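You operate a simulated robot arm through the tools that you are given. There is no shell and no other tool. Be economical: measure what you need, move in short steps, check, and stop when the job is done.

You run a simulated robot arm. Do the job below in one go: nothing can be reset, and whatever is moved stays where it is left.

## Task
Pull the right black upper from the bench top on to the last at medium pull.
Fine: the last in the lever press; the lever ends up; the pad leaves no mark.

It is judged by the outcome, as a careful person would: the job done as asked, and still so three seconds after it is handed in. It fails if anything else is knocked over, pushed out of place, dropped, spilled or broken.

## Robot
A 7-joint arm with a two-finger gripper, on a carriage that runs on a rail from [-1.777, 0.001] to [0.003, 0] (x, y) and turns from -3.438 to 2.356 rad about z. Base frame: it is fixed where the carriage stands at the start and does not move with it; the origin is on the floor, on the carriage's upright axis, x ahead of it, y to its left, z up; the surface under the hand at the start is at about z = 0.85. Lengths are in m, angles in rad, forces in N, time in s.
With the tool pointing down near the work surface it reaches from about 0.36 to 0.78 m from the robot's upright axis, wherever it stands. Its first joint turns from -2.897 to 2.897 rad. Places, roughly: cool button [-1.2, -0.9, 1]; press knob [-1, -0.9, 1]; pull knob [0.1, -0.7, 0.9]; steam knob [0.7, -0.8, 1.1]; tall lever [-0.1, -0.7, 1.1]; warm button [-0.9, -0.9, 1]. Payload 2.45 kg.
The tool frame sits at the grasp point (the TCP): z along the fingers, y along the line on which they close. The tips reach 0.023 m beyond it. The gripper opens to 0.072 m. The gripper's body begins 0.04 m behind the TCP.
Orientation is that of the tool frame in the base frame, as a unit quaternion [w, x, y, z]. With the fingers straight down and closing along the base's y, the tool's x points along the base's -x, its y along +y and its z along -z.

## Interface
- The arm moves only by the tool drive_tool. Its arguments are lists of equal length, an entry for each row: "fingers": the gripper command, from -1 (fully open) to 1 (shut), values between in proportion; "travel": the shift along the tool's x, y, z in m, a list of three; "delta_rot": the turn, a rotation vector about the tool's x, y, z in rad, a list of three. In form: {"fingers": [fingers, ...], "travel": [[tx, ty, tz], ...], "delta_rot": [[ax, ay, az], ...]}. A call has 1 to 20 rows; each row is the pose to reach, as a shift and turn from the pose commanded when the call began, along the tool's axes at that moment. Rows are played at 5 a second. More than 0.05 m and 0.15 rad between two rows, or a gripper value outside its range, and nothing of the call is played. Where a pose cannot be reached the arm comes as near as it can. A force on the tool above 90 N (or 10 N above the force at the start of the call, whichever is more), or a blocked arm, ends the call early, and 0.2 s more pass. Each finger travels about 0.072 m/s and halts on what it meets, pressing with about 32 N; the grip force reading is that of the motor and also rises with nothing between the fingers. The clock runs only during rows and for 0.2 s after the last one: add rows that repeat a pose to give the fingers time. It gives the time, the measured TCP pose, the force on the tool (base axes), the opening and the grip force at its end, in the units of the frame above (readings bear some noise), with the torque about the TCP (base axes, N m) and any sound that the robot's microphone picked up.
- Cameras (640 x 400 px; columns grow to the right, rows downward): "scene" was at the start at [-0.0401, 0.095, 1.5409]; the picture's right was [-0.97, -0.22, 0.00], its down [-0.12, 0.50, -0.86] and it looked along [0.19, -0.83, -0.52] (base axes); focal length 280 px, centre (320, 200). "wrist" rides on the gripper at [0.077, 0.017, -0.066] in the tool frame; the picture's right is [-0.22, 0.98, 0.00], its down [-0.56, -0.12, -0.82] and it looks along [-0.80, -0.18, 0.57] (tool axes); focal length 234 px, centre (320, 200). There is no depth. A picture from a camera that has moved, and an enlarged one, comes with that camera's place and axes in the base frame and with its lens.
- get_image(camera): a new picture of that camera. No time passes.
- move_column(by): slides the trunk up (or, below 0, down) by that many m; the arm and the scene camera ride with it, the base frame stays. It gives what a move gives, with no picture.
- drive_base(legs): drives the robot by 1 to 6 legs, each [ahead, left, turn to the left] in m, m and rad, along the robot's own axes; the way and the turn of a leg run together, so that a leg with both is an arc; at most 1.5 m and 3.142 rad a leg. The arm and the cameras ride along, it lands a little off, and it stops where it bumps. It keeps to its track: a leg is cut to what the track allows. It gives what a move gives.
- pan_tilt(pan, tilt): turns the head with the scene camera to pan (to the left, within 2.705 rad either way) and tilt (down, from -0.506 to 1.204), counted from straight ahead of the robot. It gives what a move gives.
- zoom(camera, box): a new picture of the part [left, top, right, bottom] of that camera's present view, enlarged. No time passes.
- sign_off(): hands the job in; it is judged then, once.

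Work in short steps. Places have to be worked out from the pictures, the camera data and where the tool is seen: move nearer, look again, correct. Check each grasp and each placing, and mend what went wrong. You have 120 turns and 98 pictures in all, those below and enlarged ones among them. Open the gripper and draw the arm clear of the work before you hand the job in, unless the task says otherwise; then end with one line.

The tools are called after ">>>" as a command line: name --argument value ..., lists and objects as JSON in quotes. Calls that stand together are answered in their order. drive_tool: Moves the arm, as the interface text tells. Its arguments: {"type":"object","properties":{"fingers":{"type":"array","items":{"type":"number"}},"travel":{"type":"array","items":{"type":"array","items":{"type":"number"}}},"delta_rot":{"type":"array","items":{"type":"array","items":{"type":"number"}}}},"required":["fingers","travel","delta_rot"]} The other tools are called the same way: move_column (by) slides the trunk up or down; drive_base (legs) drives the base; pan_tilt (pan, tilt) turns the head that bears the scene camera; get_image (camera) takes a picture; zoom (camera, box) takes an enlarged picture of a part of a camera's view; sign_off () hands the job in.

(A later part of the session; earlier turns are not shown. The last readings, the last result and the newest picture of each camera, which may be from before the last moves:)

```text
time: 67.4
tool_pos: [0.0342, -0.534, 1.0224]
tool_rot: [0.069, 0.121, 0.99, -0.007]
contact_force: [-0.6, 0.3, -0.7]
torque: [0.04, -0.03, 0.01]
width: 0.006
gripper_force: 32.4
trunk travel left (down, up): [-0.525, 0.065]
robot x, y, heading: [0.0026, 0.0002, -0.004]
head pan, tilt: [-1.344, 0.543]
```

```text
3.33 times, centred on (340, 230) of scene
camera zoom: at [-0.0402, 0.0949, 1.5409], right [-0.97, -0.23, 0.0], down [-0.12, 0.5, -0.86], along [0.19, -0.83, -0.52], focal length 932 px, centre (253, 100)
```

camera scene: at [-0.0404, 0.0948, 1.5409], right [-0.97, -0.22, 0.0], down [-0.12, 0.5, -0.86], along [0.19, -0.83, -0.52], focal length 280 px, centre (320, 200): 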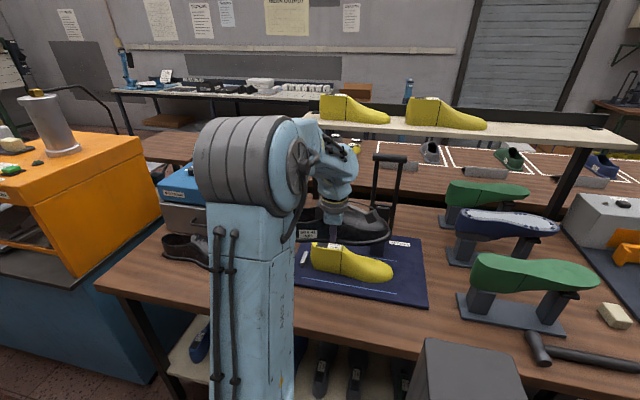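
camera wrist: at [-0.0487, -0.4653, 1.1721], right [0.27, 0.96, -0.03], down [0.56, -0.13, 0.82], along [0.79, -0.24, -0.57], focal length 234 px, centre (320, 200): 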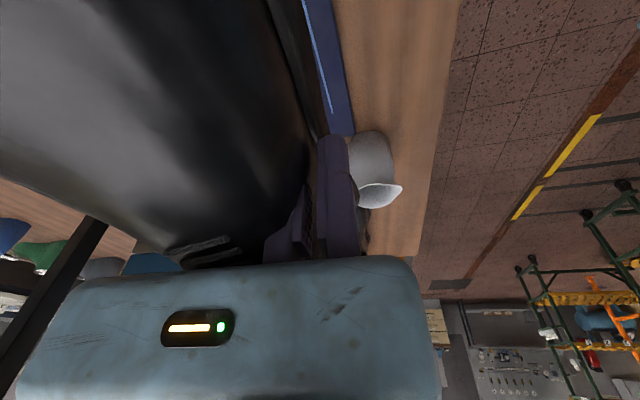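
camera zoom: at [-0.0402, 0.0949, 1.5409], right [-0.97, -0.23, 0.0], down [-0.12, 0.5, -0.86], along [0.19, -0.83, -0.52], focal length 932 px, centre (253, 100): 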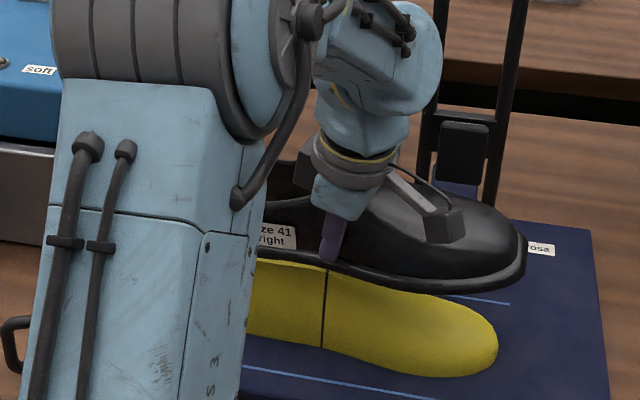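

Toe now sits at (-0.134, -0.570) versus last toe (-0.126, -0.573): well aligned. Descend in 1 cm rows, checking force.

>>> drive_tool --fingers '[1, 1, 1, 1]' --travel '[[0.0011, 0, 0.008], [0.0022, 0, 0.016], [0.0033, 0, 0.024], [0.0044, 0, 0.032]]' --delta_rot '[[0, 0, 0], [0, 0, 0], [0, 0, 0], [0, 0, 0]]'

>>> zoom --camera "scene" --box '[280, 190, 400, 290]'

```text
time: 68.4
tool_pos: [0.0343, -0.5341, 0.99]
tool_rot: [0.069, 0.123, 0.99, -0.007]
contact_force: [0.7, -0.6, -0.4]
torque: [0.04, -0.01, 0.0]
width: 0.0059
gripper_force: 31.8
trunk travel left (down, up): [-0.525, 0.065]
robot x, y, heading: [0.0004, 0.0009, 0.005]
head pan, tilt: [-1.344, 0.543]
```

```text
4.00 times, centred on (340, 240) of scene
camera zoom: at [-0.0402, 0.0949, 1.5409], right [-0.97, -0.23, 0.0], down [-0.12, 0.5, -0.86], along [0.19, -0.83, -0.52], focal length 1118 px, centre (240, 40)
```

zoom: 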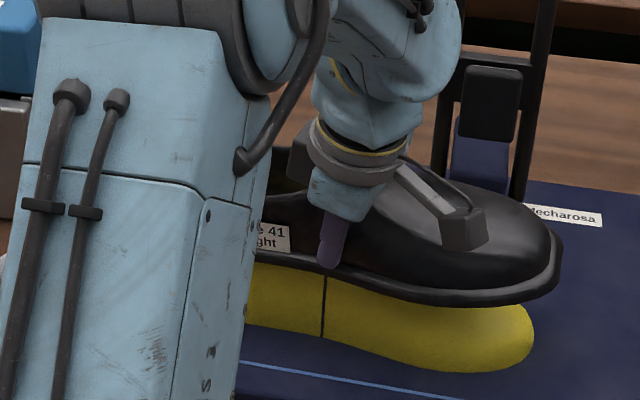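

Still free. Continue 2 cm in small rows.

>>> drive_tool --fingers '[1, 1, 1, 1, 1]' --travel '[[0.0006, 0, 0.004], [0.0011, 0, 0.008], [0.0017, 0, 0.012], [0.0022, 0, 0.016], [0.0028, 0, 0.02]]' --delta_rot '[[0, 0, 0], [0, 0, 0], [0, 0, 0], [0, 0, 0], [0, 0, 0]]'

```text
time: 69.6
tool_pos: [0.035, -0.535, 0.9698]
tool_rot: [0.07, 0.122, 0.99, -0.007]
contact_force: [0.2, -0.1, -0.8]
torque: [0.07, -0.01, 0.02]
width: 0.0062
gripper_force: 32.0
trunk travel left (down, up): [-0.525, 0.065]
robot x, y, heading: [-0.0036, -0.0043, -0.005]
head pan, tilt: [-1.344, 0.543]
```

No contact at z 0.970; another 2 cm.

>>> drive_tool --fingers '[1, 1, 1, 1, 1]' --travel '[[0.0006, 0, 0.004], [0.0011, 0, 0.008], [0.0017, 0, 0.012], [0.0022, 0, 0.016], [0.0028, 0, 0.02]]' --delta_rot '[[0, 0, 0], [0, 0, 0], [0, 0, 0], [0, 0, 0], [0, 0, 0]]'

>>> zoom --camera "scene" --box '[280, 190, 400, 290]'

```text
time: 70.8
tool_pos: [0.0351, -0.5343, 0.9481]
tool_rot: [0.069, 0.122, 0.99, -0.008]
contact_force: [-0.6, -4.1, 1.8]
torque: [-0.16, -0.03, 0.0]
width: 0.006
gripper_force: 31.5
trunk travel left (down, up): [-0.525, 0.065]
robot x, y, heading: [-0.001, 0.0018, -0.0]
head pan, tilt: [-1.344, 0.543]
```

```text
4.00 times, centred on (340, 240) of scene
camera zoom: at [-0.0402, 0.0947, 1.5409], right [-0.97, -0.23, 0.0], down [-0.12, 0.5, -0.86], along [0.19, -0.83, -0.52], focal length 1118 px, centre (240, 40)
```

zoom: 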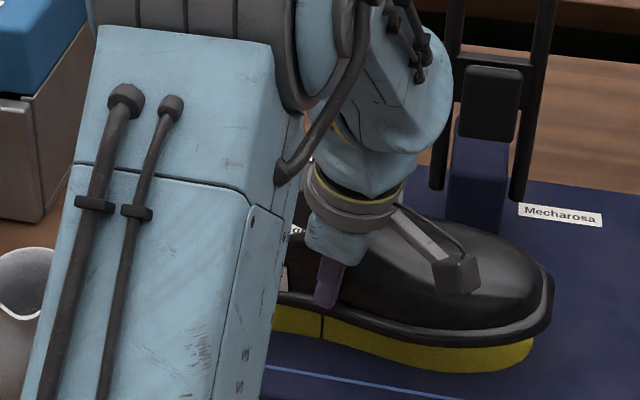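

A light sideways force (-4 N in y) means the far wall touches the last; I'll shift 4 mm toward -y and go 1 cm further.

>>> drive_tool --fingers '[1, 1, 1, 1]' --travel '[[-0.001, -0.0039, 0], [-0.0004, -0.0039, 0.004], [0.0002, -0.0039, 0.008], [0.0005, -0.0039, 0.01]]' --delta_rot '[[0, 0, 0], [0, 0, 0], [0, 0, 0], [0, 0, 0]]'

```text
time: 71.8
tool_pos: [0.0347, -0.5385, 0.9389]
tool_rot: [0.069, 0.121, 0.99, -0.006]
contact_force: [0.8, 2.6, -0.1]
torque: [0.06, -0.07, 0.16]
width: 0.0058
gripper_force: 31.9
trunk travel left (down, up): [-0.525, 0.065]
robot x, y, heading: [0.0018, -0.0002, 0.001]
head pan, tilt: [-1.344, 0.543]
```

Forces small and balanced. Continue 1.2 cm down, 1 mm back.

>>> drive_tool --fingers '[1, 1, 1, 1]' --travel '[[0.0008, 0.001, 0.004], [0.0013, 0.001, 0.008], [0.0019, 0.001, 0.012], [0.0019, 0.001, 0.012]]' --delta_rot '[[0, 0, 0], [0, 0, 0], [0, 0, 0], [0, 0, 0]]'

>>> zoom --camera "scene" --box '[280, 190, 400, 290]'

```text
time: 72.8
tool_pos: [0.0334, -0.5372, 0.9275]
tool_rot: [0.07, 0.122, 0.99, -0.008]
contact_force: [-0.7, -3.7, 7.9]
torque: [-0.24, -0.84, 0.12]
width: 0.0062
gripper_force: 32.3
trunk travel left (down, up): [-0.525, 0.065]
robot x, y, heading: [-0.0006, 0.0012, 0.004]
head pan, tilt: [-1.344, 0.543]
```

```text
4.00 times, centred on (340, 240) of scene
camera zoom: at [-0.0406, 0.0952, 1.5409], right [-0.97, -0.23, 0.0], down [-0.12, 0.5, -0.86], along [0.19, -0.83, -0.52], focal length 1118 px, centre (240, 40)
```

zoom: 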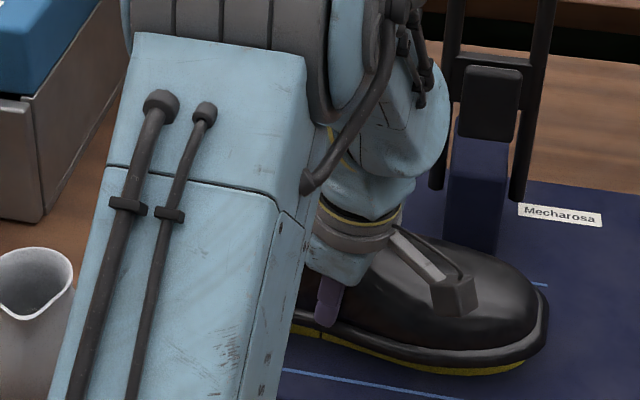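

Contact at the heel back (x≈0.14): the upper sits slightly too far toward the toe. Lift 3 mm, shift +5 mm in x, and lower again.

>>> drive_tool --fingers '[1, 1, 1, 1, 1]' --travel '[[-0.0004, 0.0, -0.003], [-0.0054, 0.0012, -0.0033], [-0.0046, 0.0012, 0.002], [-0.004, 0.0012, 0.006], [-0.004, 0.0012, 0.006]]' --delta_rot '[[0, 0, 0], [0, 0, 0], [0, 0, 0], [0, 0, 0], [0, 0, 0]]'

```text
time: 74.0
tool_pos: [0.0399, -0.5383, 0.9229]
tool_rot: [0.069, 0.122, 0.99, -0.009]
contact_force: [-0.8, 0.2, 8.3]
torque: [-0.16, -0.96, 0.09]
width: 0.0063
gripper_force: 32.2
trunk travel left (down, up): [-0.525, 0.065]
robot x, y, heading: [0.0028, 0.0007, 0.0]
head pan, tilt: [-1.344, 0.543]
```

Still a heel-side contact near (0.155, -0.558); there is also a heel-stop block behind the last. I'll use the wrist camera, which looks toward the heel.

>>> get_image --camera "wrist"

```text
24 pictures are left
camera wrist: at [-0.0394, -0.5006, 0.9762], right [0.45, 0.89, 0.03], down [0.4, -0.23, 0.89], along [0.8, -0.38, -0.46], focal length 234 px, centre (320, 200)
```

wrist: 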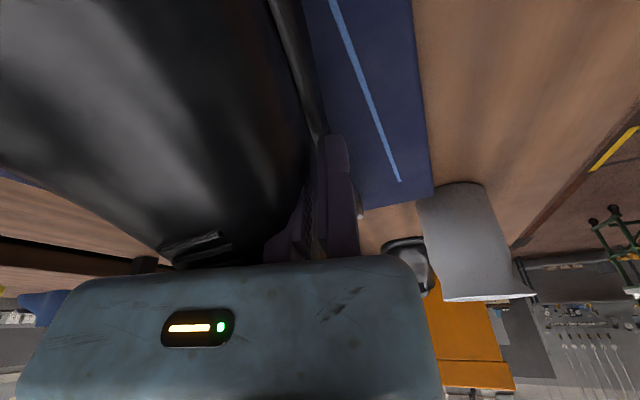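

No side load in x, so the heel rim is resting on top of the heel-stop block (front face x≈0.156). Lift 6 mm, shift 12 mm toward the toe, lower again.

>>> drive_tool --fingers '[1, 1, 1, 1, 1, 1]' --travel '[[-0.0008, 0, -0.0059], [0.005, -0.0015, -0.0067], [0.0107, -0.0029, -0.0075], [0.0113, -0.0029, -0.0035], [0.0118, -0.0029, 0.0005], [0.0124, -0.0029, 0.0044]]' --delta_rot '[[0, 0, 0], [0, 0, 0], [0, 0, 0], [0, 0, 0], [0, 0, 0], [0, 0, 0]]'

```text
time: 75.4
tool_pos: [0.0269, -0.5372, 0.9202]
tool_rot: [0.069, 0.121, 0.99, -0.012]
contact_force: [0.5, 3.7, 49.0]
torque: [-0.11, -1.22, 0.45]
width: 0.0059
gripper_force: 32.1
trunk travel left (down, up): [-0.525, 0.065]
robot x, y, heading: [0.0025, 0.0018, 0.005]
head pan, tilt: [-1.344, 0.543]
```

The inner finger now touches the last, so this is as low as this grip goes. I'll ease up 5 mm, then open slightly (both pads leaving the wall evenly) to let the upper settle.

>>> drive_tool --fingers '[1, 1, 0.85, 0.7, 0.65, 0.65, 0.65]' --travel '[[-0.0004, 0, -0.0025], [-0.0007, 0, -0.005], [-0.0007, 0.001, -0.005], [-0.0007, 0.003, -0.005], [-0.0007, 0.003, -0.005], [-0.0007, 0.003, -0.005], [-0.0007, 0.003, -0.005]]' --delta_rot '[[0, 0, 0], [0, 0, 0], [0, 0, 0], [0, 0, 0], [0, 0, 0], [0, 0, 0], [0, 0, 0]]'

>>> zoom --camera "scene" --box '[280, 190, 400, 290]'

```text
time: 77.0
tool_pos: [0.0258, -0.5339, 0.9208]
tool_rot: [0.069, 0.122, 0.99, -0.007]
contact_force: [1.8, 1.8, 0.6]
torque: [0.3, -0.01, 0.04]
width: 0.0095
gripper_force: 0.1
trunk travel left (down, up): [-0.525, 0.065]
robot x, y, heading: [0.0003, -0.0006, 0.002]
head pan, tilt: [-1.344, 0.543]
```

```text
4.00 times, centred on (340, 240) of scene
camera zoom: at [-0.0401, 0.0953, 1.5408], right [-0.97, -0.23, 0.0], down [-0.12, 0.5, -0.86], along [0.19, -0.83, -0.52], focal length 1118 px, centre (240, 40)
```

zoom: 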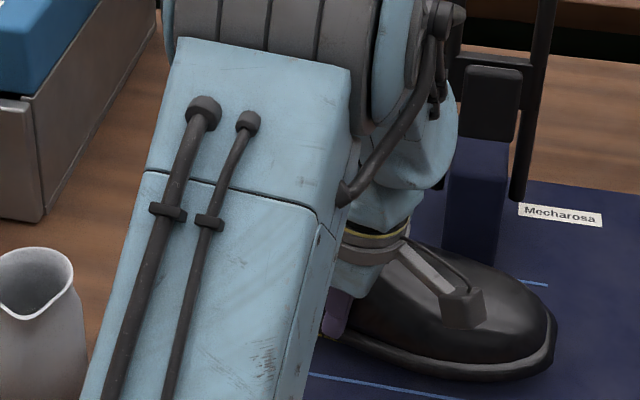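

The upper has dropped down around the last (no yellow visible below the rim). I withdraw straight up.

>>> drive_tool --fingers '[0.65, 0.65, 0.65, 0.65, 0.65, 0.65]' --travel '[[-0.0014, 0, -0.01], [-0.0028, 0, -0.02], [-0.0055, 0, -0.04], [-0.0097, 0, -0.07], [-0.0138, 0, -0.1], [-0.021, 0.02, -0.149]]' --delta_rot '[[0, 0, 0], [0, 0, 0], [0, 0, 0], [0, 0, 0], [0, 0, 0], [0, 0, 0]]'

>>> get_image --camera "scene"

```text
refused: row 6 steps farther than a row can; nothing moved
```

```text
22 pictures are left
camera scene: at [-0.0401, 0.0953, 1.5408], right [-0.97, -0.23, 0.0], down [-0.12, 0.5, -0.86], along [0.19, -0.83, -0.52], focal length 280 px, centre (320, 200)
```

scene: 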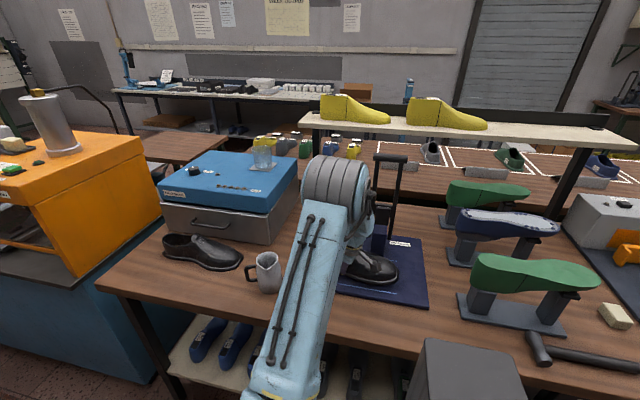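

One row step was too long; repeating with smaller steps, then moving aside (+x) to look.

>>> drive_tool --fingers '[0.65, 0.65, 0.65, 0.65, 0.65, 0.65, 0.65, 0.65, 0.65, 0.65, 0.65, 0.65, 0.65]' --travel '[[-0.0014, 0, -0.01], [-0.0028, 0, -0.02], [-0.0055, 0, -0.04], [-0.0097, 0, -0.07], [-0.0138, 0, -0.1], [-0.019, 0, -0.135], [-0.024, 0, -0.17], [-0.06, 0.012, -0.18], [-0.1, 0.024, -0.18], [-0.14, 0.036, -0.18], [-0.18, 0.048, -0.18], [-0.22, 0.06, -0.18], [-0.22, 0.06, -0.18]]' --delta_rot '[[0, 0, 0], [0, 0, 0], [0, 0, 0], [0, 0, 0], [0, 0, 0], [0, 0, 0], [0, 0, 0], [0, 0.03, 0], [0, 0.06, 0], [0, 0.09, 0], [0, 0.12, 0], [0, 0.14, 0], [0, 0.14, 0]]'

>>> get_image --camera "scene"

```text
time: 79.8
tool_pos: [0.2305, -0.5234, 1.1297]
tool_rot: [-0.001, 0.123, 0.992, 0.002]
contact_force: [0.5, 0.1, 0.5]
torque: [0.0, 0.01, 0.02]
width: 0.0126
gripper_force: 0.1
trunk travel left (down, up): [-0.525, 0.065]
robot x, y, heading: [-0.0017, 0.0014, 0.001]
head pan, tilt: [-1.344, 0.543]
```

```text
21 pictures are left
camera scene: at [-0.0399, 0.095, 1.5409], right [-0.97, -0.23, 0.0], down [-0.12, 0.5, -0.86], along [0.19, -0.83, -0.52], focal length 280 px, centre (320, 200)
```

scene: 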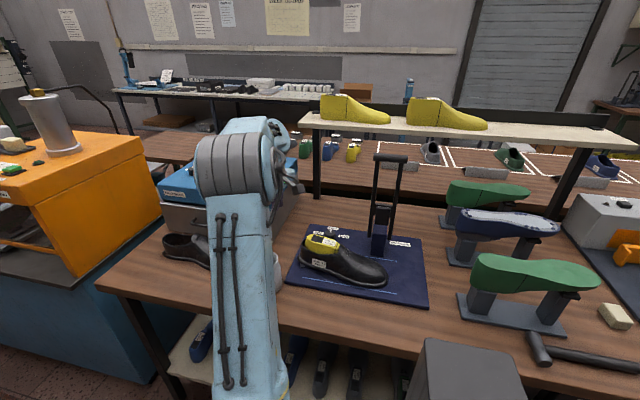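

>>> zoom --camera "scene" --box '[280, 145, 440, 310]'

>>> zoom --camera "scene" --box '[290, 225, 400, 295]'

```text
2.42 times, centred on (360, 228) of scene
camera zoom: at [-0.0399, 0.095, 1.5409], right [-0.97, -0.23, 0.0], down [-0.12, 0.5, -0.86], along [0.19, -0.83, -0.52], focal length 678 px, centre (223, 133)
```

zoom: 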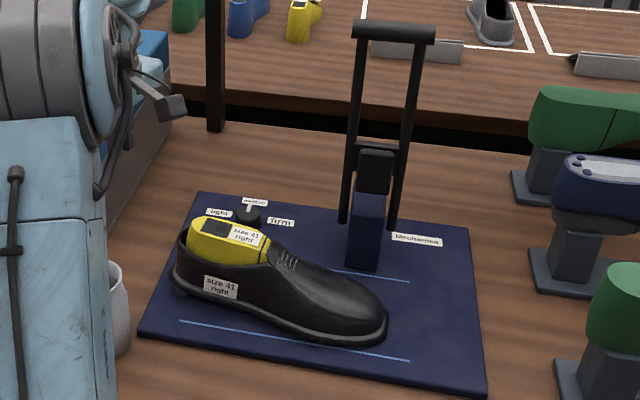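

```text
5.71 times, centred on (345, 260) of scene
camera zoom: at [-0.0399, 0.095, 1.5409], right [-0.97, -0.23, 0.0], down [-0.12, 0.5, -0.86], along [0.19, -0.83, -0.52], focal length 1597 px, centre (177, -143)
```

zoom: 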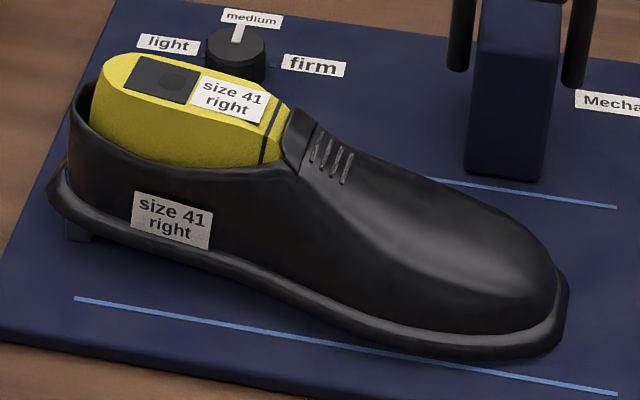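

The upper is round the last, but both have slid ≈25 mm toward the heel (+x) so the upper's heel rim sits on the stop block, and are yawed ~5°. I'll nudge the heel toward -x with closed fingers, with the wrist camera turned to the -y side to stay clear.

>>> drive_tool --fingers '[0.8, 1, 1, 1, 1, 1, 1, 1, 1, 1, 1, 1, 1, 1]' --travel '[[0.001, -0.008, 0], [0.002, -0.016, 0], [0.003, -0.024, 0], [0.0045, -0.031, 0], [0.0045, -0.031, 0], [0.0045, -0.031, 0], [0.0045, -0.031, 0], [0.0045, -0.031, 0], [0.0045, -0.031, 0], [0.0045, -0.031, 0], [0.0045, -0.031, 0], [0.0045, -0.031, 0], [0.0045, -0.031, 0], [0.0045, -0.031, 0]]' --delta_rot '[[0, 0, -0.13], [0, 0, -0.26], [0, 0, -0.39], [0, 0, -0.52], [0, 0, -0.65], [0, 0, -0.78], [0, 0, -0.91], [0, 0, -1.04], [0, 0, -1.17], [0, 0, -1.3], [0, 0, -1.43], [0, 0, -1.56], [0, 0, -1.69], [0, 0, -1.818]]'

>>> get_image --camera "wrist"

```text
time: 82.8
tool_pos: [0.219, -0.5518, 1.1296]
tool_rot: [0.001, 0.708, -0.706, -0.001]
contact_force: [0.8, 0.4, 0.7]
torque: [-0.03, 0.1, 0.03]
width: 0.0001
gripper_force: 28.3
trunk travel left (down, up): [-0.525, 0.065]
robot x, y, heading: [0.0026, -0.002, 0.0]
head pan, tilt: [-1.344, 0.543]
```

```text
18 pictures are left
camera wrist: at [0.2012, -0.6293, 1.1953], right [-0.98, 0.21, 0.0], down [0.12, 0.56, 0.82], along [0.17, 0.8, -0.57], focal length 234 px, centre (320, 200)
```

wrist: 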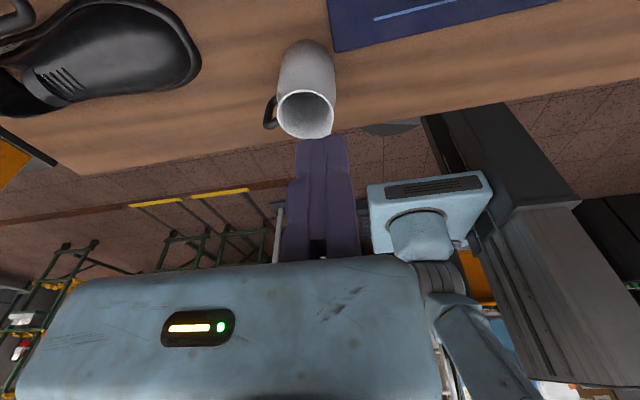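

Orientation reached; the mug is close (≈(0.245, -0.498), top ≈0.99), so I'll shift to y≈-0.578 for clearance and descend behind the heel.

>>> drive_tool --fingers '[1, 1, 1, 1, 1, 1, 1, 1]' --travel '[[0.026, 0, 0.0], [0.026, 0, 0.04], [0.026, 0, 0.08], [0.026, 0, 0.12], [0.026, 0, 0.15], [0.026, 0, 0.18], [0.026, 0, 0.2], [0.026, 0, 0.2136]]' --delta_rot '[[0, 0, 0], [0, 0, 0], [0, 0, 0], [0, 0, 0], [0, 0, 0], [0, 0, 0], [0, 0, 0], [0, 0, 0]]'

>>> zoom --camera "scene" --box '[250, 190, 410, 310]'

```text
time: 84.6
tool_pos: [0.2192, -0.5763, 0.9152]
tool_rot: [-0.001, 0.708, -0.707, -0.002]
contact_force: [0.0, -0.6, 0.4]
torque: [-0.03, 0.01, -0.01]
width: 0.0001
gripper_force: 28.7
trunk travel left (down, up): [-0.525, 0.065]
robot x, y, heading: [0.001, -0.0022, 0.0]
head pan, tilt: [-1.344, 0.543]
```

```text
3.33 times, centred on (330, 250) of scene
camera zoom: at [-0.0402, 0.095, 1.5409], right [-0.97, -0.23, 0.0], down [-0.12, 0.5, -0.86], along [0.19, -0.83, -0.52], focal length 932 px, centre (287, 33)
```

zoom: 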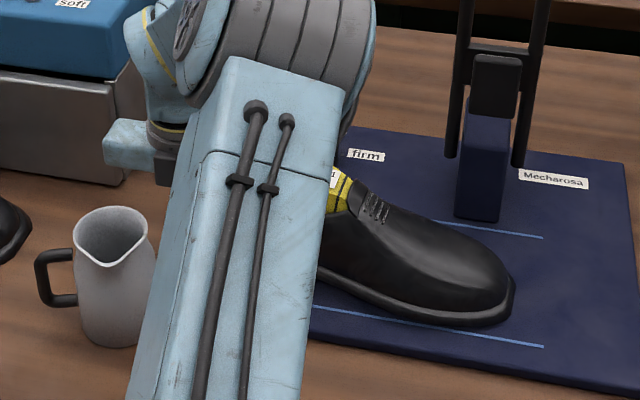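

Mug and arm clear. Pushing slowly along -x to TCP x≈0.175 (finger face ≈0.165).

>>> drive_tool --fingers '[1, 1, 1, 1, 1, 1, 1, 1]' --travel '[[0, 0.01, 0], [0, 0.02, 0], [0, 0.025, 0], [0, 0.03, 0], [0, 0.035, 0], [0, 0.04, 0], [0, 0.044, 0], [0, 0.044, 0]]' --delta_rot '[[0, 0, 0], [0, 0, 0], [0, 0, 0], [0, 0, 0], [0, 0, 0], [0, 0, 0], [0, 0, 0], [0, 0, 0]]'

>>> zoom --camera "scene" --box '[250, 190, 410, 310]'

```text
time: 86.4
tool_pos: [0.1716, -0.579, 0.9147]
tool_rot: [0.0, 0.708, -0.706, -0.002]
contact_force: [0.4, -0.1, -0.6]
torque: [0.01, 0.01, 0.0]
width: 0.0
gripper_force: 28.1
trunk travel left (down, up): [-0.525, 0.065]
robot x, y, heading: [0.0009, 0.0007, 0.002]
head pan, tilt: [-1.344, 0.543]
```

```text
3.33 times, centred on (330, 250) of scene
camera zoom: at [-0.0402, 0.0951, 1.5409], right [-0.97, -0.23, 0.0], down [-0.12, 0.5, -0.86], along [0.19, -0.83, -0.52], focal length 932 px, centre (287, 33)
```

zoom: 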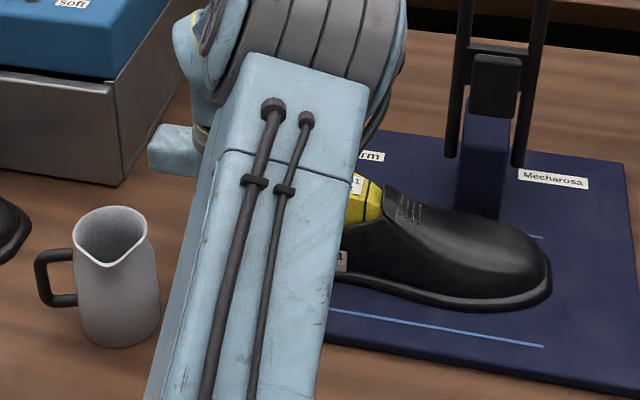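

The toe is now near (-0.141, -0.580). I'll back off, rise, and move aside to inspect upper and last.

>>> drive_tool --fingers '[1, 1, 1, 1, 1, 1, 1, 1, 1, 1, 1, 1]' --travel '[[0, -0.015, 0], [0, -0.035, 0], [0, -0.045, -0.03], [0, -0.045, -0.07], [0, -0.045, -0.11], [0, -0.045, -0.15], [0, -0.045, -0.19], [0, -0.045, -0.21], [0, -0.08, -0.21], [0, -0.11, -0.21], [0, -0.14, -0.21], [0, -0.14, -0.21]]' --delta_rot '[[0, 0, 0], [0, 0, 0], [0, 0, 0], [0, 0, 0], [0, 0, 0], [0, 0, 0], [0, 0, 0], [0, 0, 0], [0, 0, 0], [0, 0, 0], [0, 0, 0], [0, 0, 0]]'

>>> zoom --camera "scene" --box '[280, 150, 430, 300]'

```text
time: 89.0
tool_pos: [0.3147, -0.5771, 1.1245]
tool_rot: [-0.002, 0.708, -0.706, -0.001]
contact_force: [0.0, -0.5, 0.1]
torque: [0.02, 0.03, 0.0]
width: 0.0
gripper_force: 28.3
trunk travel left (down, up): [-0.525, 0.065]
robot x, y, heading: [-0.0007, 0.0014, 0.004]
head pan, tilt: [-1.344, 0.543]
```

```text
2.67 times, centred on (355, 225) of scene
camera zoom: at [-0.04, 0.0949, 1.5409], right [-0.97, -0.23, 0.0], down [-0.12, 0.5, -0.86], along [0.19, -0.83, -0.52], focal length 745 px, centre (227, 133)
```

zoom: 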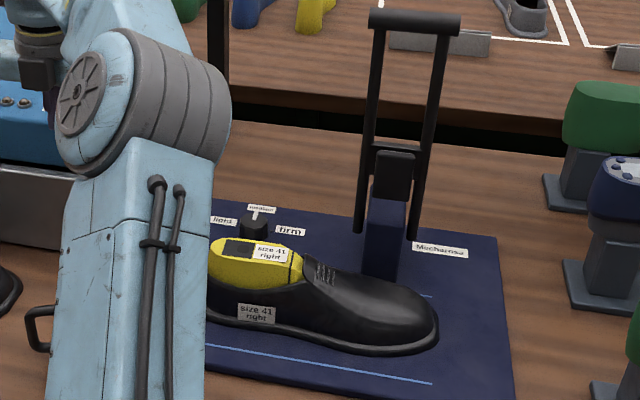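

Last and upper are now straight, aligned and off the stop block. Next is the lever: bar at about (-0.07, -0.70, 1.22) pivoting low at the post, with its pad swinging over the vamp. I'll bring the tool to ψ=0 in front of the bar.

>>> drive_tool --fingers '[0.5, 0, -0.25, -0.25, -0.25, -0.25, -0.25, -0.25, -0.25, -0.25, -0.25, -0.25, -0.25]' --travel '[[-0.013, 0.032, -0.0104], [-0.026, 0.064, -0.0208], [-0.039, 0.096, -0.031], [-0.052, 0.128, -0.042], [-0.065, 0.16, -0.052], [-0.0785, 0.1925, -0.0625], [-0.092, 0.225, -0.073], [-0.105, 0.257, -0.083], [-0.118, 0.289, -0.094], [-0.131, 0.321, -0.104], [-0.144, 0.353, -0.115], [-0.157, 0.385, -0.125], [-0.157, 0.385, -0.125]]' --delta_rot '[[0, 0, 0.131], [0, 0, 0.262], [0, 0, 0.393], [0, 0, 0.524], [0, 0, 0.654], [0, 0, 0.785], [0, 0, 0.916], [0, 0, 1.047], [0, 0, 1.178], [0, 0, 1.309], [0, 0, 1.44], [0, 0, 1.57], [0, 0, 1.57]]'

```text
time: 91.8
tool_pos: [-0.0725, -0.4218, 1.2508]
tool_rot: [0.0, -0.001, 1.0, 0.0]
contact_force: [0.0, -0.2, -0.1]
torque: [-0.01, 0.0, -0.03]
width: 0.045
gripper_force: 0.0
trunk travel left (down, up): [-0.525, 0.065]
robot x, y, heading: [0.0026, 0.0008, 0.003]
head pan, tilt: [-1.344, 0.543]
```

Now tilt the tool 45° forward (pointing toward -y and down) and move to a standoff 10 cm before the bar.

>>> drive_tool --fingers '[-0.25, -0.25, -0.25, -0.25, -0.25, -0.25, -0.25]' --travel '[[0, -0.03, -0.024], [0, -0.06, -0.024], [0, -0.09, -0.024], [0, -0.12, -0.024], [0, -0.155, -0.024], [-0.0025, -0.19, -0.024], [-0.0025, -0.19, -0.024]]' --delta_rot '[[0.131, 0, 0], [0.262, 0, 0], [0.393, 0, 0], [0.524, 0, 0], [0.654, 0, 0], [0.785, 0, 0], [0.785, 0, 0]]'

>>> get_image --camera "scene"

>>> get_image --camera "wrist"

```text
time: 93.4
tool_pos: [-0.0708, -0.6131, 1.2746]
tool_rot: [0.0, -0.001, 0.924, -0.381]
contact_force: [-0.7, -0.1, -0.6]
torque: [0.01, 0.02, -0.02]
width: 0.0448
gripper_force: 0.1
trunk travel left (down, up): [-0.525, 0.065]
robot x, y, heading: [-0.0013, 0.0022, -0.002]
head pan, tilt: [-1.344, 0.543]
```

```text
14 pictures are left
camera scene: at [-0.0403, 0.0946, 1.5409], right [-0.97, -0.23, 0.0], down [-0.12, 0.5, -0.86], along [0.19, -0.83, -0.52], focal length 280 px, centre (320, 200)
```

scene: 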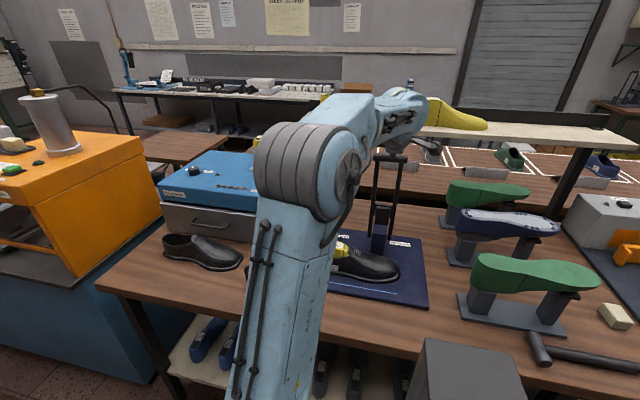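

```text
13 pictures are left
camera wrist: at [-0.1474, -0.555, 1.3089], right [0.22, 0.69, -0.69], down [0.56, 0.49, 0.67], along [0.8, -0.53, -0.28], focal length 234 px, centre (320, 200)
```

wrist: 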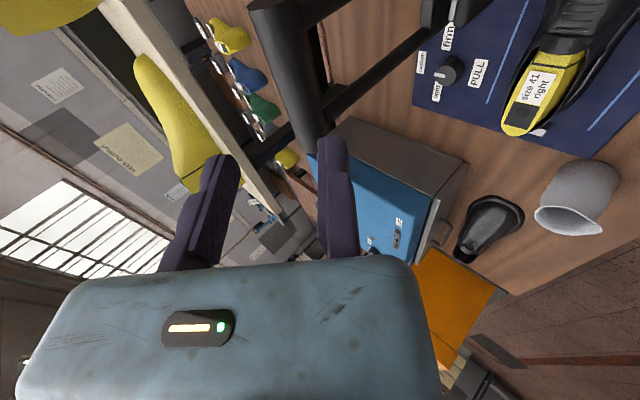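

The bar is at about (-0.07, -0.68, 1.23), between the finger planes. Advance 6 cm along the tool with a 7 mm sideways correction and check.

>>> drive_tool --fingers '[-0.25, -0.25, -0.25, -0.25, -0.25]' --travel '[[0, 0.007, 0.01], [0, 0.007, 0.025], [0, 0.007, 0.04], [0, 0.007, 0.055], [0, 0.007, 0.06]]' --delta_rot '[[0, 0, 0], [0, 0, 0], [0, 0, 0], [0, 0, 0], [0, 0, 0]]'

>>> get_image --camera "wrist"

```text
time: 94.6
tool_pos: [-0.068, -0.6494, 1.2269]
tool_rot: [0.0, -0.002, 0.925, -0.381]
contact_force: [-1.1, -0.9, 0.1]
torque: [-0.02, 0.02, 0.0]
width: 0.0451
gripper_force: 0.1
trunk travel left (down, up): [-0.525, 0.065]
robot x, y, heading: [0.0016, -0.002, 0.002]
head pan, tilt: [-1.344, 0.543]
```

```text
12 pictures are left
camera wrist: at [-0.1456, -0.5914, 1.2603], right [0.22, 0.69, -0.69], down [0.56, 0.49, 0.67], along [0.8, -0.53, -0.28], focal length 234 px, centre (320, 200)
```

wrist: 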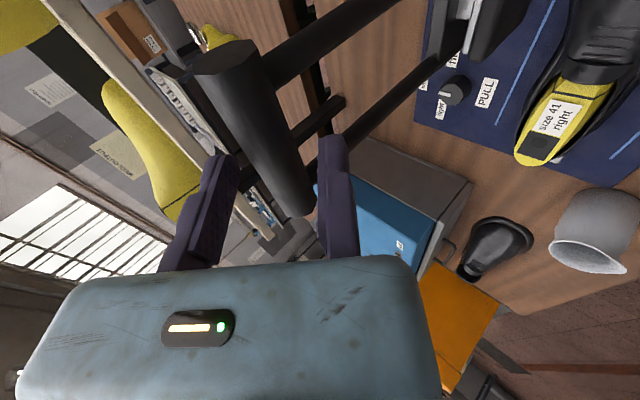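

The bar is between the fingers. Advance 18 mm and narrow the cage to ~0.036 m.

>>> drive_tool --fingers '[-0.25, -0.25, -0.1, 0.0, 0.0]' --travel '[[0, 0, 0.009], [0, 0, 0.018], [0, 0, 0.018], [0, 0, 0.018], [0, 0, 0.018]]' --delta_rot '[[0, 0, 0], [0, 0, 0], [0, 0, 0], [0, 0, 0], [0, 0, 0]]'

```text
time: 95.8
tool_pos: [-0.0693, -0.6622, 1.2136]
tool_rot: [0.001, -0.002, 0.924, -0.382]
contact_force: [-0.5, 0.4, 1.3]
torque: [0.02, -0.02, 0.02]
width: 0.037
gripper_force: 0.8
trunk travel left (down, up): [-0.525, 0.065]
robot x, y, heading: [0.0007, 0.0012, 0.0]
head pan, tilt: [-1.344, 0.543]
```

The cage is around the bar. Pull the lever forward along its arc (pivot ≈ z 0.925, radius ≈ 0.30), first 15°.

>>> drive_tool --fingers '[0, 0, 0, 0, 0]' --travel '[[0, 0.0145, -0.0133], [0, 0.03, -0.0255], [0, 0.046, -0.037], [0, 0.0623, -0.0474], [0, 0.0623, -0.0474]]' --delta_rot '[[0, 0, 0], [0, 0, 0], [0, 0, 0], [0, 0, 0], [0, 0, 0]]'

>>> get_image --camera "wrist"

```text
time: 97.0
tool_pos: [-0.0705, -0.5849, 1.2026]
tool_rot: [0.0, -0.002, 0.925, -0.381]
contact_force: [0.7, 1.2, -2.2]
torque: [-0.01, -0.01, 0.02]
width: 0.0359
gripper_force: 0.2
trunk travel left (down, up): [-0.525, 0.065]
robot x, y, heading: [0.002, 0.0002, 0.005]
head pan, tilt: [-1.344, 0.543]
```

```text
11 pictures are left
camera wrist: at [-0.147, -0.5267, 1.2369], right [0.22, 0.69, -0.69], down [0.56, 0.49, 0.67], along [0.8, -0.53, -0.28], focal length 234 px, centre (320, 200)
```

wrist: 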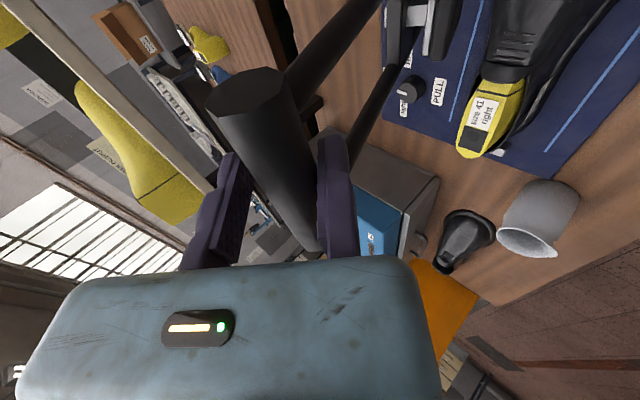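

The lever follows easily (≈2 N). Continue to about 45°.

>>> drive_tool --fingers '[0, 0, 0, 0, 0, 0, 0]' --travel '[[0, 0.024, -0.014], [0, 0.048, -0.0255], [0, 0.0724, -0.034], [0, 0.098, -0.0395], [0, 0.124, -0.043], [0, 0.1502, -0.0445], [0, 0.1502, -0.0445]]' --delta_rot '[[0, 0, 0], [0, 0, 0], [0, 0, 0], [0, 0, 0], [0, 0, 0], [0, 0, 0], [0, 0, 0]]'

>>> get_image --camera "wrist"

```text
time: 98.6
tool_pos: [-0.0712, -0.4445, 1.129]
tool_rot: [0.001, -0.001, 0.925, -0.381]
contact_force: [0.5, 0.5, -1.1]
torque: [-0.04, -0.02, 0.02]
width: 0.0362
gripper_force: 0.0
trunk travel left (down, up): [-0.525, 0.065]
robot x, y, heading: [-0.0013, 0.0025, -0.003]
head pan, tilt: [-1.344, 0.543]
```

```text
10 pictures are left
camera wrist: at [-0.148, -0.3873, 1.1631], right [0.22, 0.69, -0.69], down [0.56, 0.49, 0.67], along [0.8, -0.53, -0.28], focal length 234 px, centre (320, 200)
```

wrist: 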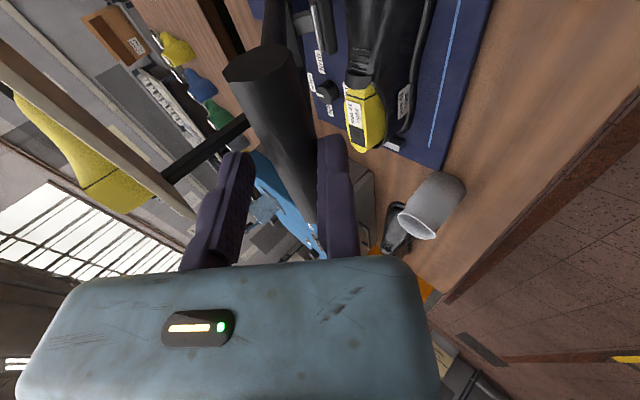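

At ~45°, forces still low. Continue to ~60° in small rows.

>>> drive_tool --fingers '[0, 0, 0, 0, 0]' --travel '[[0, 0.02, 0.001], [0, 0.04, 0.003], [0, 0.06, 0.006], [0, 0.0777, 0.01], [0, 0.0777, 0.01]]' --delta_rot '[[0, 0, 0], [0, 0, 0], [0, 0, 0], [0, 0, 0], [0, 0, 0]]'

>>> zoom --camera "scene" --box '[280, 130, 440, 310]'

```text
time: 99.8
tool_pos: [-0.0684, -0.4383, 1.0909]
tool_rot: [-0.001, 0.0, 0.929, -0.37]
contact_force: [-2.4, 2.9, -2.6]
torque: [0.06, 0.01, -0.08]
width: 0.0361
gripper_force: 0.0
out of reach, approached as far as the arm can: row 2, 3, 4, 5
trunk travel left (down, up): [-0.525, 0.065]
robot x, y, heading: [0.0025, -0.0018, 0.002]
head pan, tilt: [-1.344, 0.543]
```

```text
2.22 times, centred on (360, 220) of scene
camera zoom: at [-0.0405, 0.0952, 1.5408], right [-0.97, -0.23, 0.0], down [-0.12, 0.5, -0.86], along [0.19, -0.83, -0.52], focal length 621 px, centre (231, 156)
```

zoom: 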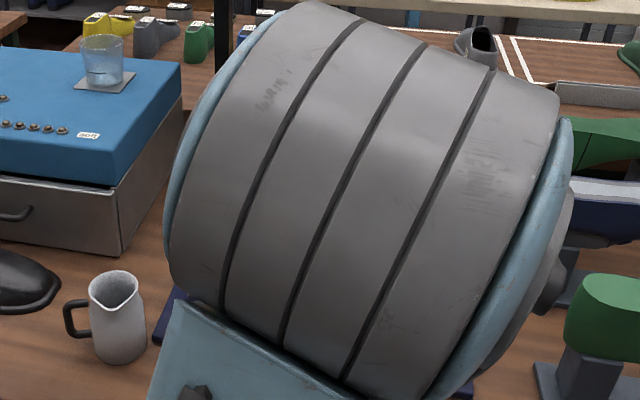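

The wrist is too close to the robot for this tilt. I'll rotate the tool toward vertical about the bar so it can go on pressing down with the palm and fingers straddling the bar.

>>> drive_tool --fingers '[0, 0, 0, 0, 0, 0, 0]' --travel '[[0, -0.001, -0.002], [0, -0.0015, -0.004], [0, -0.002, -0.006], [0, -0.003, -0.008], [0, -0.004, -0.0105], [0, -0.005, -0.0124], [0, -0.005, -0.0124]]' --delta_rot '[[-0.127, 0, 0], [-0.253, 0, 0], [-0.38, 0, 0], [-0.507, 0, 0], [-0.633, 0, 0], [-0.76, 0, 0], [-0.76, 0, 0]]'

>>> get_image --camera "wrist"

```text
time: 101.4
tool_pos: [-0.0687, -0.3934, 1.0797]
tool_rot: [0.0, -0.002, 1.0, -0.01]
contact_force: [0.3, -0.2, 0.9]
torque: [0.0, -0.03, 0.02]
width: 0.0362
gripper_force: 0.1
trunk travel left (down, up): [-0.525, 0.065]
robot x, y, heading: [0.0009, -0.002, 0.0]
head pan, tilt: [-1.344, 0.543]
```

```text
8 pictures are left
camera wrist: at [-0.1462, -0.3749, 1.1453], right [0.21, 0.98, -0.02], down [0.56, -0.11, 0.82], along [0.8, -0.19, -0.57], focal length 234 px, centre (320, 200)
```

wrist: 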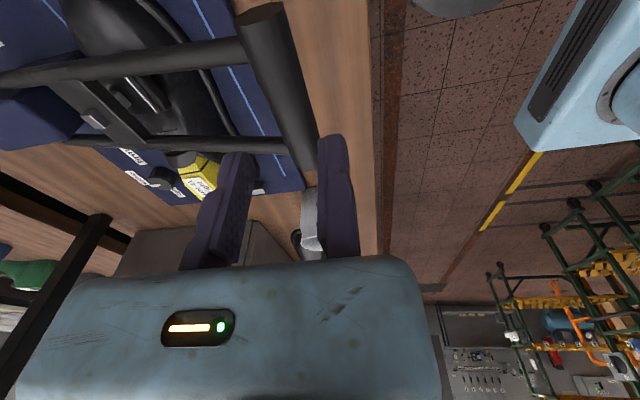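

The lever has swung further by itself (bar now ≈(-0.07, -0.418, 1.02), pad near the vamp). I'll open wider, straddle the bar vertically and lower until the palm is just above it.

>>> drive_tool --fingers '[-0.4, -0.667, -0.667, -0.667, -0.667, -0.667]' --travel '[[0, 0, 0], [0, 0, 0], [0, 0, 0.025], [0, 0, 0.05], [0, 0, 0.07], [0, 0, 0.08]]' --delta_rot '[[0, 0, 0], [0, 0, 0], [0, 0, 0], [0, 0, 0], [0, 0, 0], [0, 0, 0]]'

>>> get_image --camera "wrist"

```text
time: 102.8
tool_pos: [-0.0684, -0.3951, 1.0001]
tool_rot: [0.0, -0.002, 1.0, -0.012]
contact_force: [-0.2, -0.5, 0.0]
torque: [-0.02, -0.02, -0.01]
width: 0.0601
gripper_force: 0.1
trunk travel left (down, up): [-0.525, 0.065]
robot x, y, heading: [-0.0007, 0.0008, 0.002]
head pan, tilt: [-1.344, 0.543]
```

```text
7 pictures are left
camera wrist: at [-0.1456, -0.3768, 1.065], right [0.21, 0.98, -0.02], down [0.56, -0.1, 0.82], along [0.8, -0.19, -0.57], focal length 234 px, centre (320, 200)
```

wrist: 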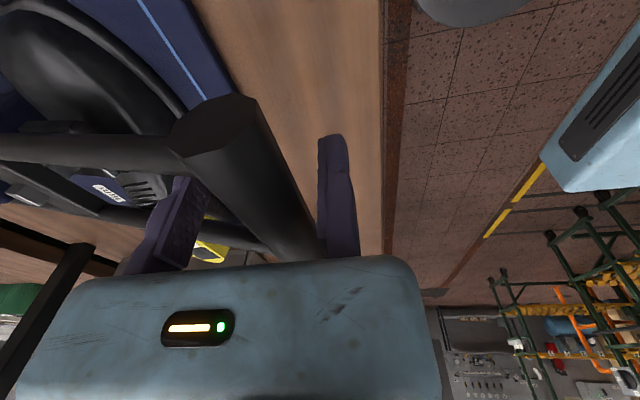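

Straddling well. Press down gently in small increments.

>>> drive_tool --fingers '[-0.667, -0.667, -0.667, -0.667]' --travel '[[0, 0, 0.005], [0, 0, 0.01], [0, 0, 0.015], [0, 0, 0.015]]' --delta_rot '[[0, 0, 0], [0, 0, 0], [0, 0, 0], [0, 0, 0]]'

```text
time: 103.8
tool_pos: [-0.0665, -0.3966, 0.9853]
tool_rot: [0.0, -0.002, 1.0, -0.011]
contact_force: [0.3, -0.1, 0.2]
torque: [0.02, -0.01, 0.0]
width: 0.06
gripper_force: 0.0
trunk travel left (down, up): [-0.525, 0.065]
robot x, y, heading: [-0.0016, 0.0009, 0.0]
head pan, tilt: [-1.344, 0.543]
```

>>> drive_tool --fingers '[-0.667, -0.667, -0.667, -0.667, -0.667]' --travel '[[0, 0, 0.004], [0, 0, 0.008], [0, 0, 0.012], [0, 0, 0.016], [0, 0, 0.016]]' --delta_rot '[[0, 0, 0], [0, 0, 0], [0, 0, 0], [0, 0, 0], [0, 0, 0]]'

```text
time: 105.0
tool_pos: [-0.0691, -0.3957, 0.9673]
tool_rot: [0.0, -0.001, 1.0, -0.012]
contact_force: [-1.2, 2.6, 3.8]
torque: [-0.18, -0.03, 0.03]
width: 0.0602
gripper_force: 0.2
trunk travel left (down, up): [-0.525, 0.065]
robot x, y, heading: [0.0007, -0.0019, -0.0]
head pan, tilt: [-1.344, 0.543]
```

Light contact (≈4 N). Keep pressing down slowly.

>>> drive_tool --fingers '[-0.667, -0.667, -0.667, -0.667, -0.667]' --travel '[[0, 0, 0.004], [0, 0, 0.008], [0, 0, 0.012], [0, 0, 0.016], [0, 0, 0.016]]' --delta_rot '[[0, 0, 0], [0, 0, 0], [0, 0, 0], [0, 0, 0], [0, 0, 0]]'

>>> get_image --camera "wrist"

```text
time: 106.2
tool_pos: [-0.0691, -0.3972, 0.9524]
tool_rot: [0.0, -0.002, 1.0, -0.011]
contact_force: [2.0, 17.2, 8.7]
torque: [-0.71, -0.02, -0.12]
width: 0.0598
gripper_force: 0.1
trunk travel left (down, up): [-0.525, 0.065]
robot x, y, heading: [-0.0026, 0.0034, 0.004]
head pan, tilt: [-1.344, 0.543]
```

```text
6 pictures are left
camera wrist: at [-0.1461, -0.3766, 1.018], right [0.21, 0.98, -0.02], down [0.56, -0.1, 0.82], along [0.8, -0.19, -0.57], focal length 234 px, centre (320, 200)
```

wrist: 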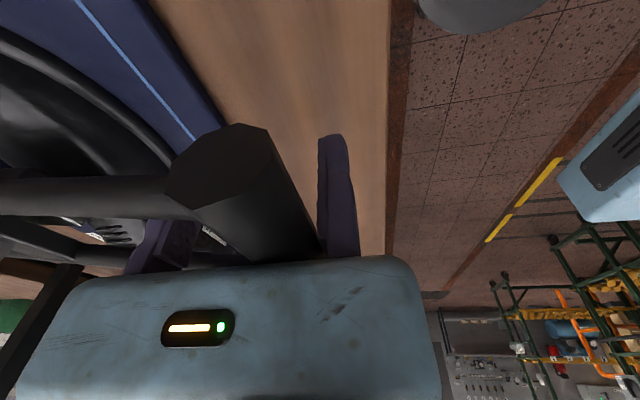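

Bar pushes sideways on the fixed finger (17 N in +y); I'll follow with +1 cm in y while pressing further down.

>>> drive_tool --fingers '[-0.667, -0.667, -0.667, -0.667, -0.667]' --travel '[[0, 0.006, 0], [0, 0.01, 0.004], [0, 0.01, 0.008], [0, 0.01, 0.012], [0, 0.01, 0.012]]' --delta_rot '[[0, 0, 0], [0, 0, 0], [0, 0, 0], [0, 0, 0], [0, 0, 0]]'

```text
time: 107.4
tool_pos: [-0.0686, -0.3875, 0.9407]
tool_rot: [0.0, -0.001, 1.0, -0.01]
contact_force: [0.5, -1.2, 0.8]
torque: [0.0, 0.0, 0.04]
width: 0.0603
gripper_force: 0.1
trunk travel left (down, up): [-0.525, 0.065]
robot x, y, heading: [0.002, 0.0011, 0.006]
head pan, tilt: [-1.344, 0.543]
```

No resistance now; continue down.

>>> drive_tool --fingers '[-0.667, -0.667, -0.667, -0.667, -0.667, -0.667]' --travel '[[0, 0, 0.004], [0, 0, 0.008], [0, 0, 0.012], [0, 0, 0.016], [0, 0, 0.02], [0, 0, 0.02]]' --delta_rot '[[0, 0, 0], [0, 0, 0], [0, 0, 0], [0, 0, 0], [0, 0, 0], [0, 0, 0]]'

>>> get_image --camera "wrist"

```text
time: 108.8
tool_pos: [-0.0704, -0.387, 0.9198]
tool_rot: [0.0, -0.003, 1.0, -0.011]
contact_force: [-0.4, 0.3, 0.7]
torque: [-0.05, -0.02, -0.03]
width: 0.0601
gripper_force: 0.1
trunk travel left (down, up): [-0.525, 0.065]
robot x, y, heading: [-0.0018, -0.0003, -0.001]
head pan, tilt: [-1.344, 0.543]
```

```text
5 pictures are left
camera wrist: at [-0.1467, -0.3689, 0.9853], right [0.21, 0.98, -0.02], down [0.56, -0.1, 0.82], along [0.8, -0.19, -0.57], focal length 234 px, centre (320, 200)
```

wrist: 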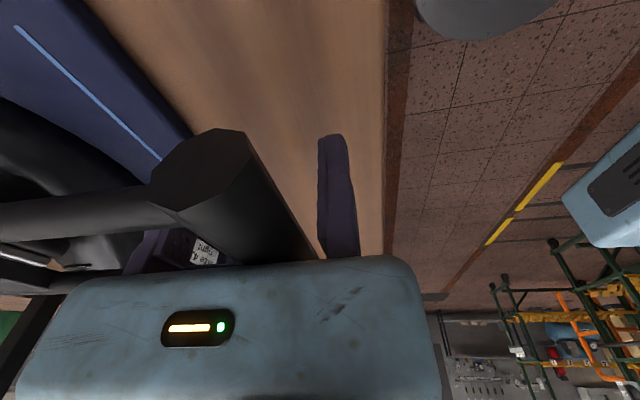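

Lever continues down with the tool at nearly no force. Another 1.8 cm, watching for the end stop.

>>> drive_tool --fingers '[-0.667, -0.667, -0.667, -0.667, -0.667, -0.667]' --travel '[[0, 0, 0.004], [0, 0, 0.008], [0, 0, 0.012], [0, 0, 0.015], [0, 0, 0.018], [0, 0, 0.018]]' --delta_rot '[[0, 0, 0], [0, 0, 0], [0, 0, 0], [0, 0, 0], [0, 0, 0], [0, 0, 0]]'

```text
time: 109.7
tool_pos: [-0.0708, -0.3878, 0.9162]
tool_rot: [-0.002, -0.002, 1.0, -0.021]
contact_force: [6.5, 25.6, 54.8]
torque: [-2.0, -0.33, 0.3]
width: 0.06
gripper_force: 0.1
trunk travel left (down, up): [-0.525, 0.065]
robot x, y, heading: [0.001, -0.0014, 0.003]
head pan, tilt: [-1.344, 0.543]
stopped in row 4: the force on the tool passed its limit at 97 N (the readings are from after the stop); the commanded pose is now the measured one
```

The end stop is reached (firm resistance). Ease off, shift the fixed finger onto the bar, and grip it to bring the lever back up.

>>> drive_tool --fingers '[-0.667, -0.667, -0.3, 0, 0.3, 0.4, 0.4]' --travel '[[0, 0, -0.006], [0, -0.01, -0.006], [0, -0.012, -0.006], [0, -0.012, -0.006], [0, -0.012, -0.006], [0, -0.012, -0.006], [0, -0.012, -0.006]]' --delta_rot '[[0.01, 0, 0], [0.02, 0, 0], [0.02, 0, 0], [0.02, 0, 0], [0.02, 0, 0], [0.02, 0, 0], [0.02, 0, 0]]'

```text
time: 111.3
tool_pos: [-0.0713, -0.3934, 0.919]
tool_rot: [0.001, 0.001, 1.0, -0.023]
contact_force: [-10.3, 67.1, 4.8]
torque: [-1.9, 0.07, -0.12]
width: 0.0253
gripper_force: 45.5
trunk travel left (down, up): [-0.525, 0.065]
robot x, y, heading: [0.0001, -0.0012, 0.003]
head pan, tilt: [-1.344, 0.543]
```

Gripped the bar (Ø25 mm), though the tool is pushed 67 N in +y because I shifted too far. Relieve that by +7 mm and lift along the arc ~20°.

>>> drive_tool --fingers '[0.4, 0.4, 0.4, 0.4, 0.4, 0.4]' --travel '[[0, 0.007, -0.002], [0, 0.004, -0.025], [0, -0.001, -0.05], [0, -0.008, -0.074], [0, -0.0174, -0.098], [0, -0.0174, -0.098]]' --delta_rot '[[0, 0, 0], [0, 0, 0], [0, 0, 0], [0, 0, 0], [0, 0, 0], [0, 0, 0]]'

```text
time: 112.7
tool_pos: [-0.071, -0.4116, 1.0198]
tool_rot: [-0.002, -0.002, 1.0, -0.028]
contact_force: [-6.6, 34.7, 10.4]
torque: [-0.98, -0.37, -0.27]
width: 0.0255
gripper_force: 45.3
trunk travel left (down, up): [-0.525, 0.065]
robot x, y, heading: [-0.0015, 0.0005, 0.001]
head pan, tilt: [-1.344, 0.543]
```

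The lever rises with the tool. Continue up to ~45°, easing +5 mm and gradually tilting the tool forward.

>>> drive_tool --fingers '[0.4, 0.4, 0.4, 0.4, 0.4]' --travel '[[0, -0.0101, -0.0209], [0, -0.027, -0.0403], [0, -0.0457, -0.0584], [0, -0.0661, -0.075], [0, -0.0661, -0.075]]' --delta_rot '[[0.1, 0, 0], [0.2, 0, 0], [0.3, 0, 0], [0.4, 0, 0], [0.4, 0, 0]]'

>>> get_image --camera "wrist"

```text
time: 113.9
tool_pos: [-0.0684, -0.4752, 1.0998]
tool_rot: [-0.001, -0.003, 0.974, -0.228]
contact_force: [0.4, 22.4, 15.4]
torque: [-0.68, -0.51, 0.0]
width: 0.0261
gripper_force: 44.6
trunk travel left (down, up): [-0.525, 0.065]
robot x, y, heading: [0.0001, 0.0004, 0.003]
head pan, tilt: [-1.344, 0.543]
```

```text
4 pictures are left
camera wrist: at [-0.146, -0.4317, 1.1506], right [0.21, 0.88, -0.43], down [0.56, 0.25, 0.79], along [0.8, -0.41, -0.44], focal length 234 px, centre (320, 200)
```

wrist: 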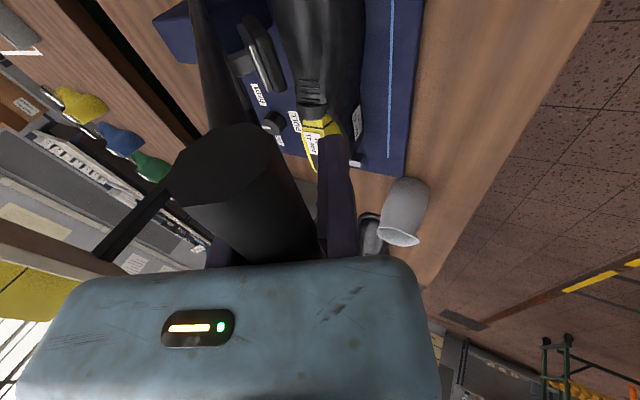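

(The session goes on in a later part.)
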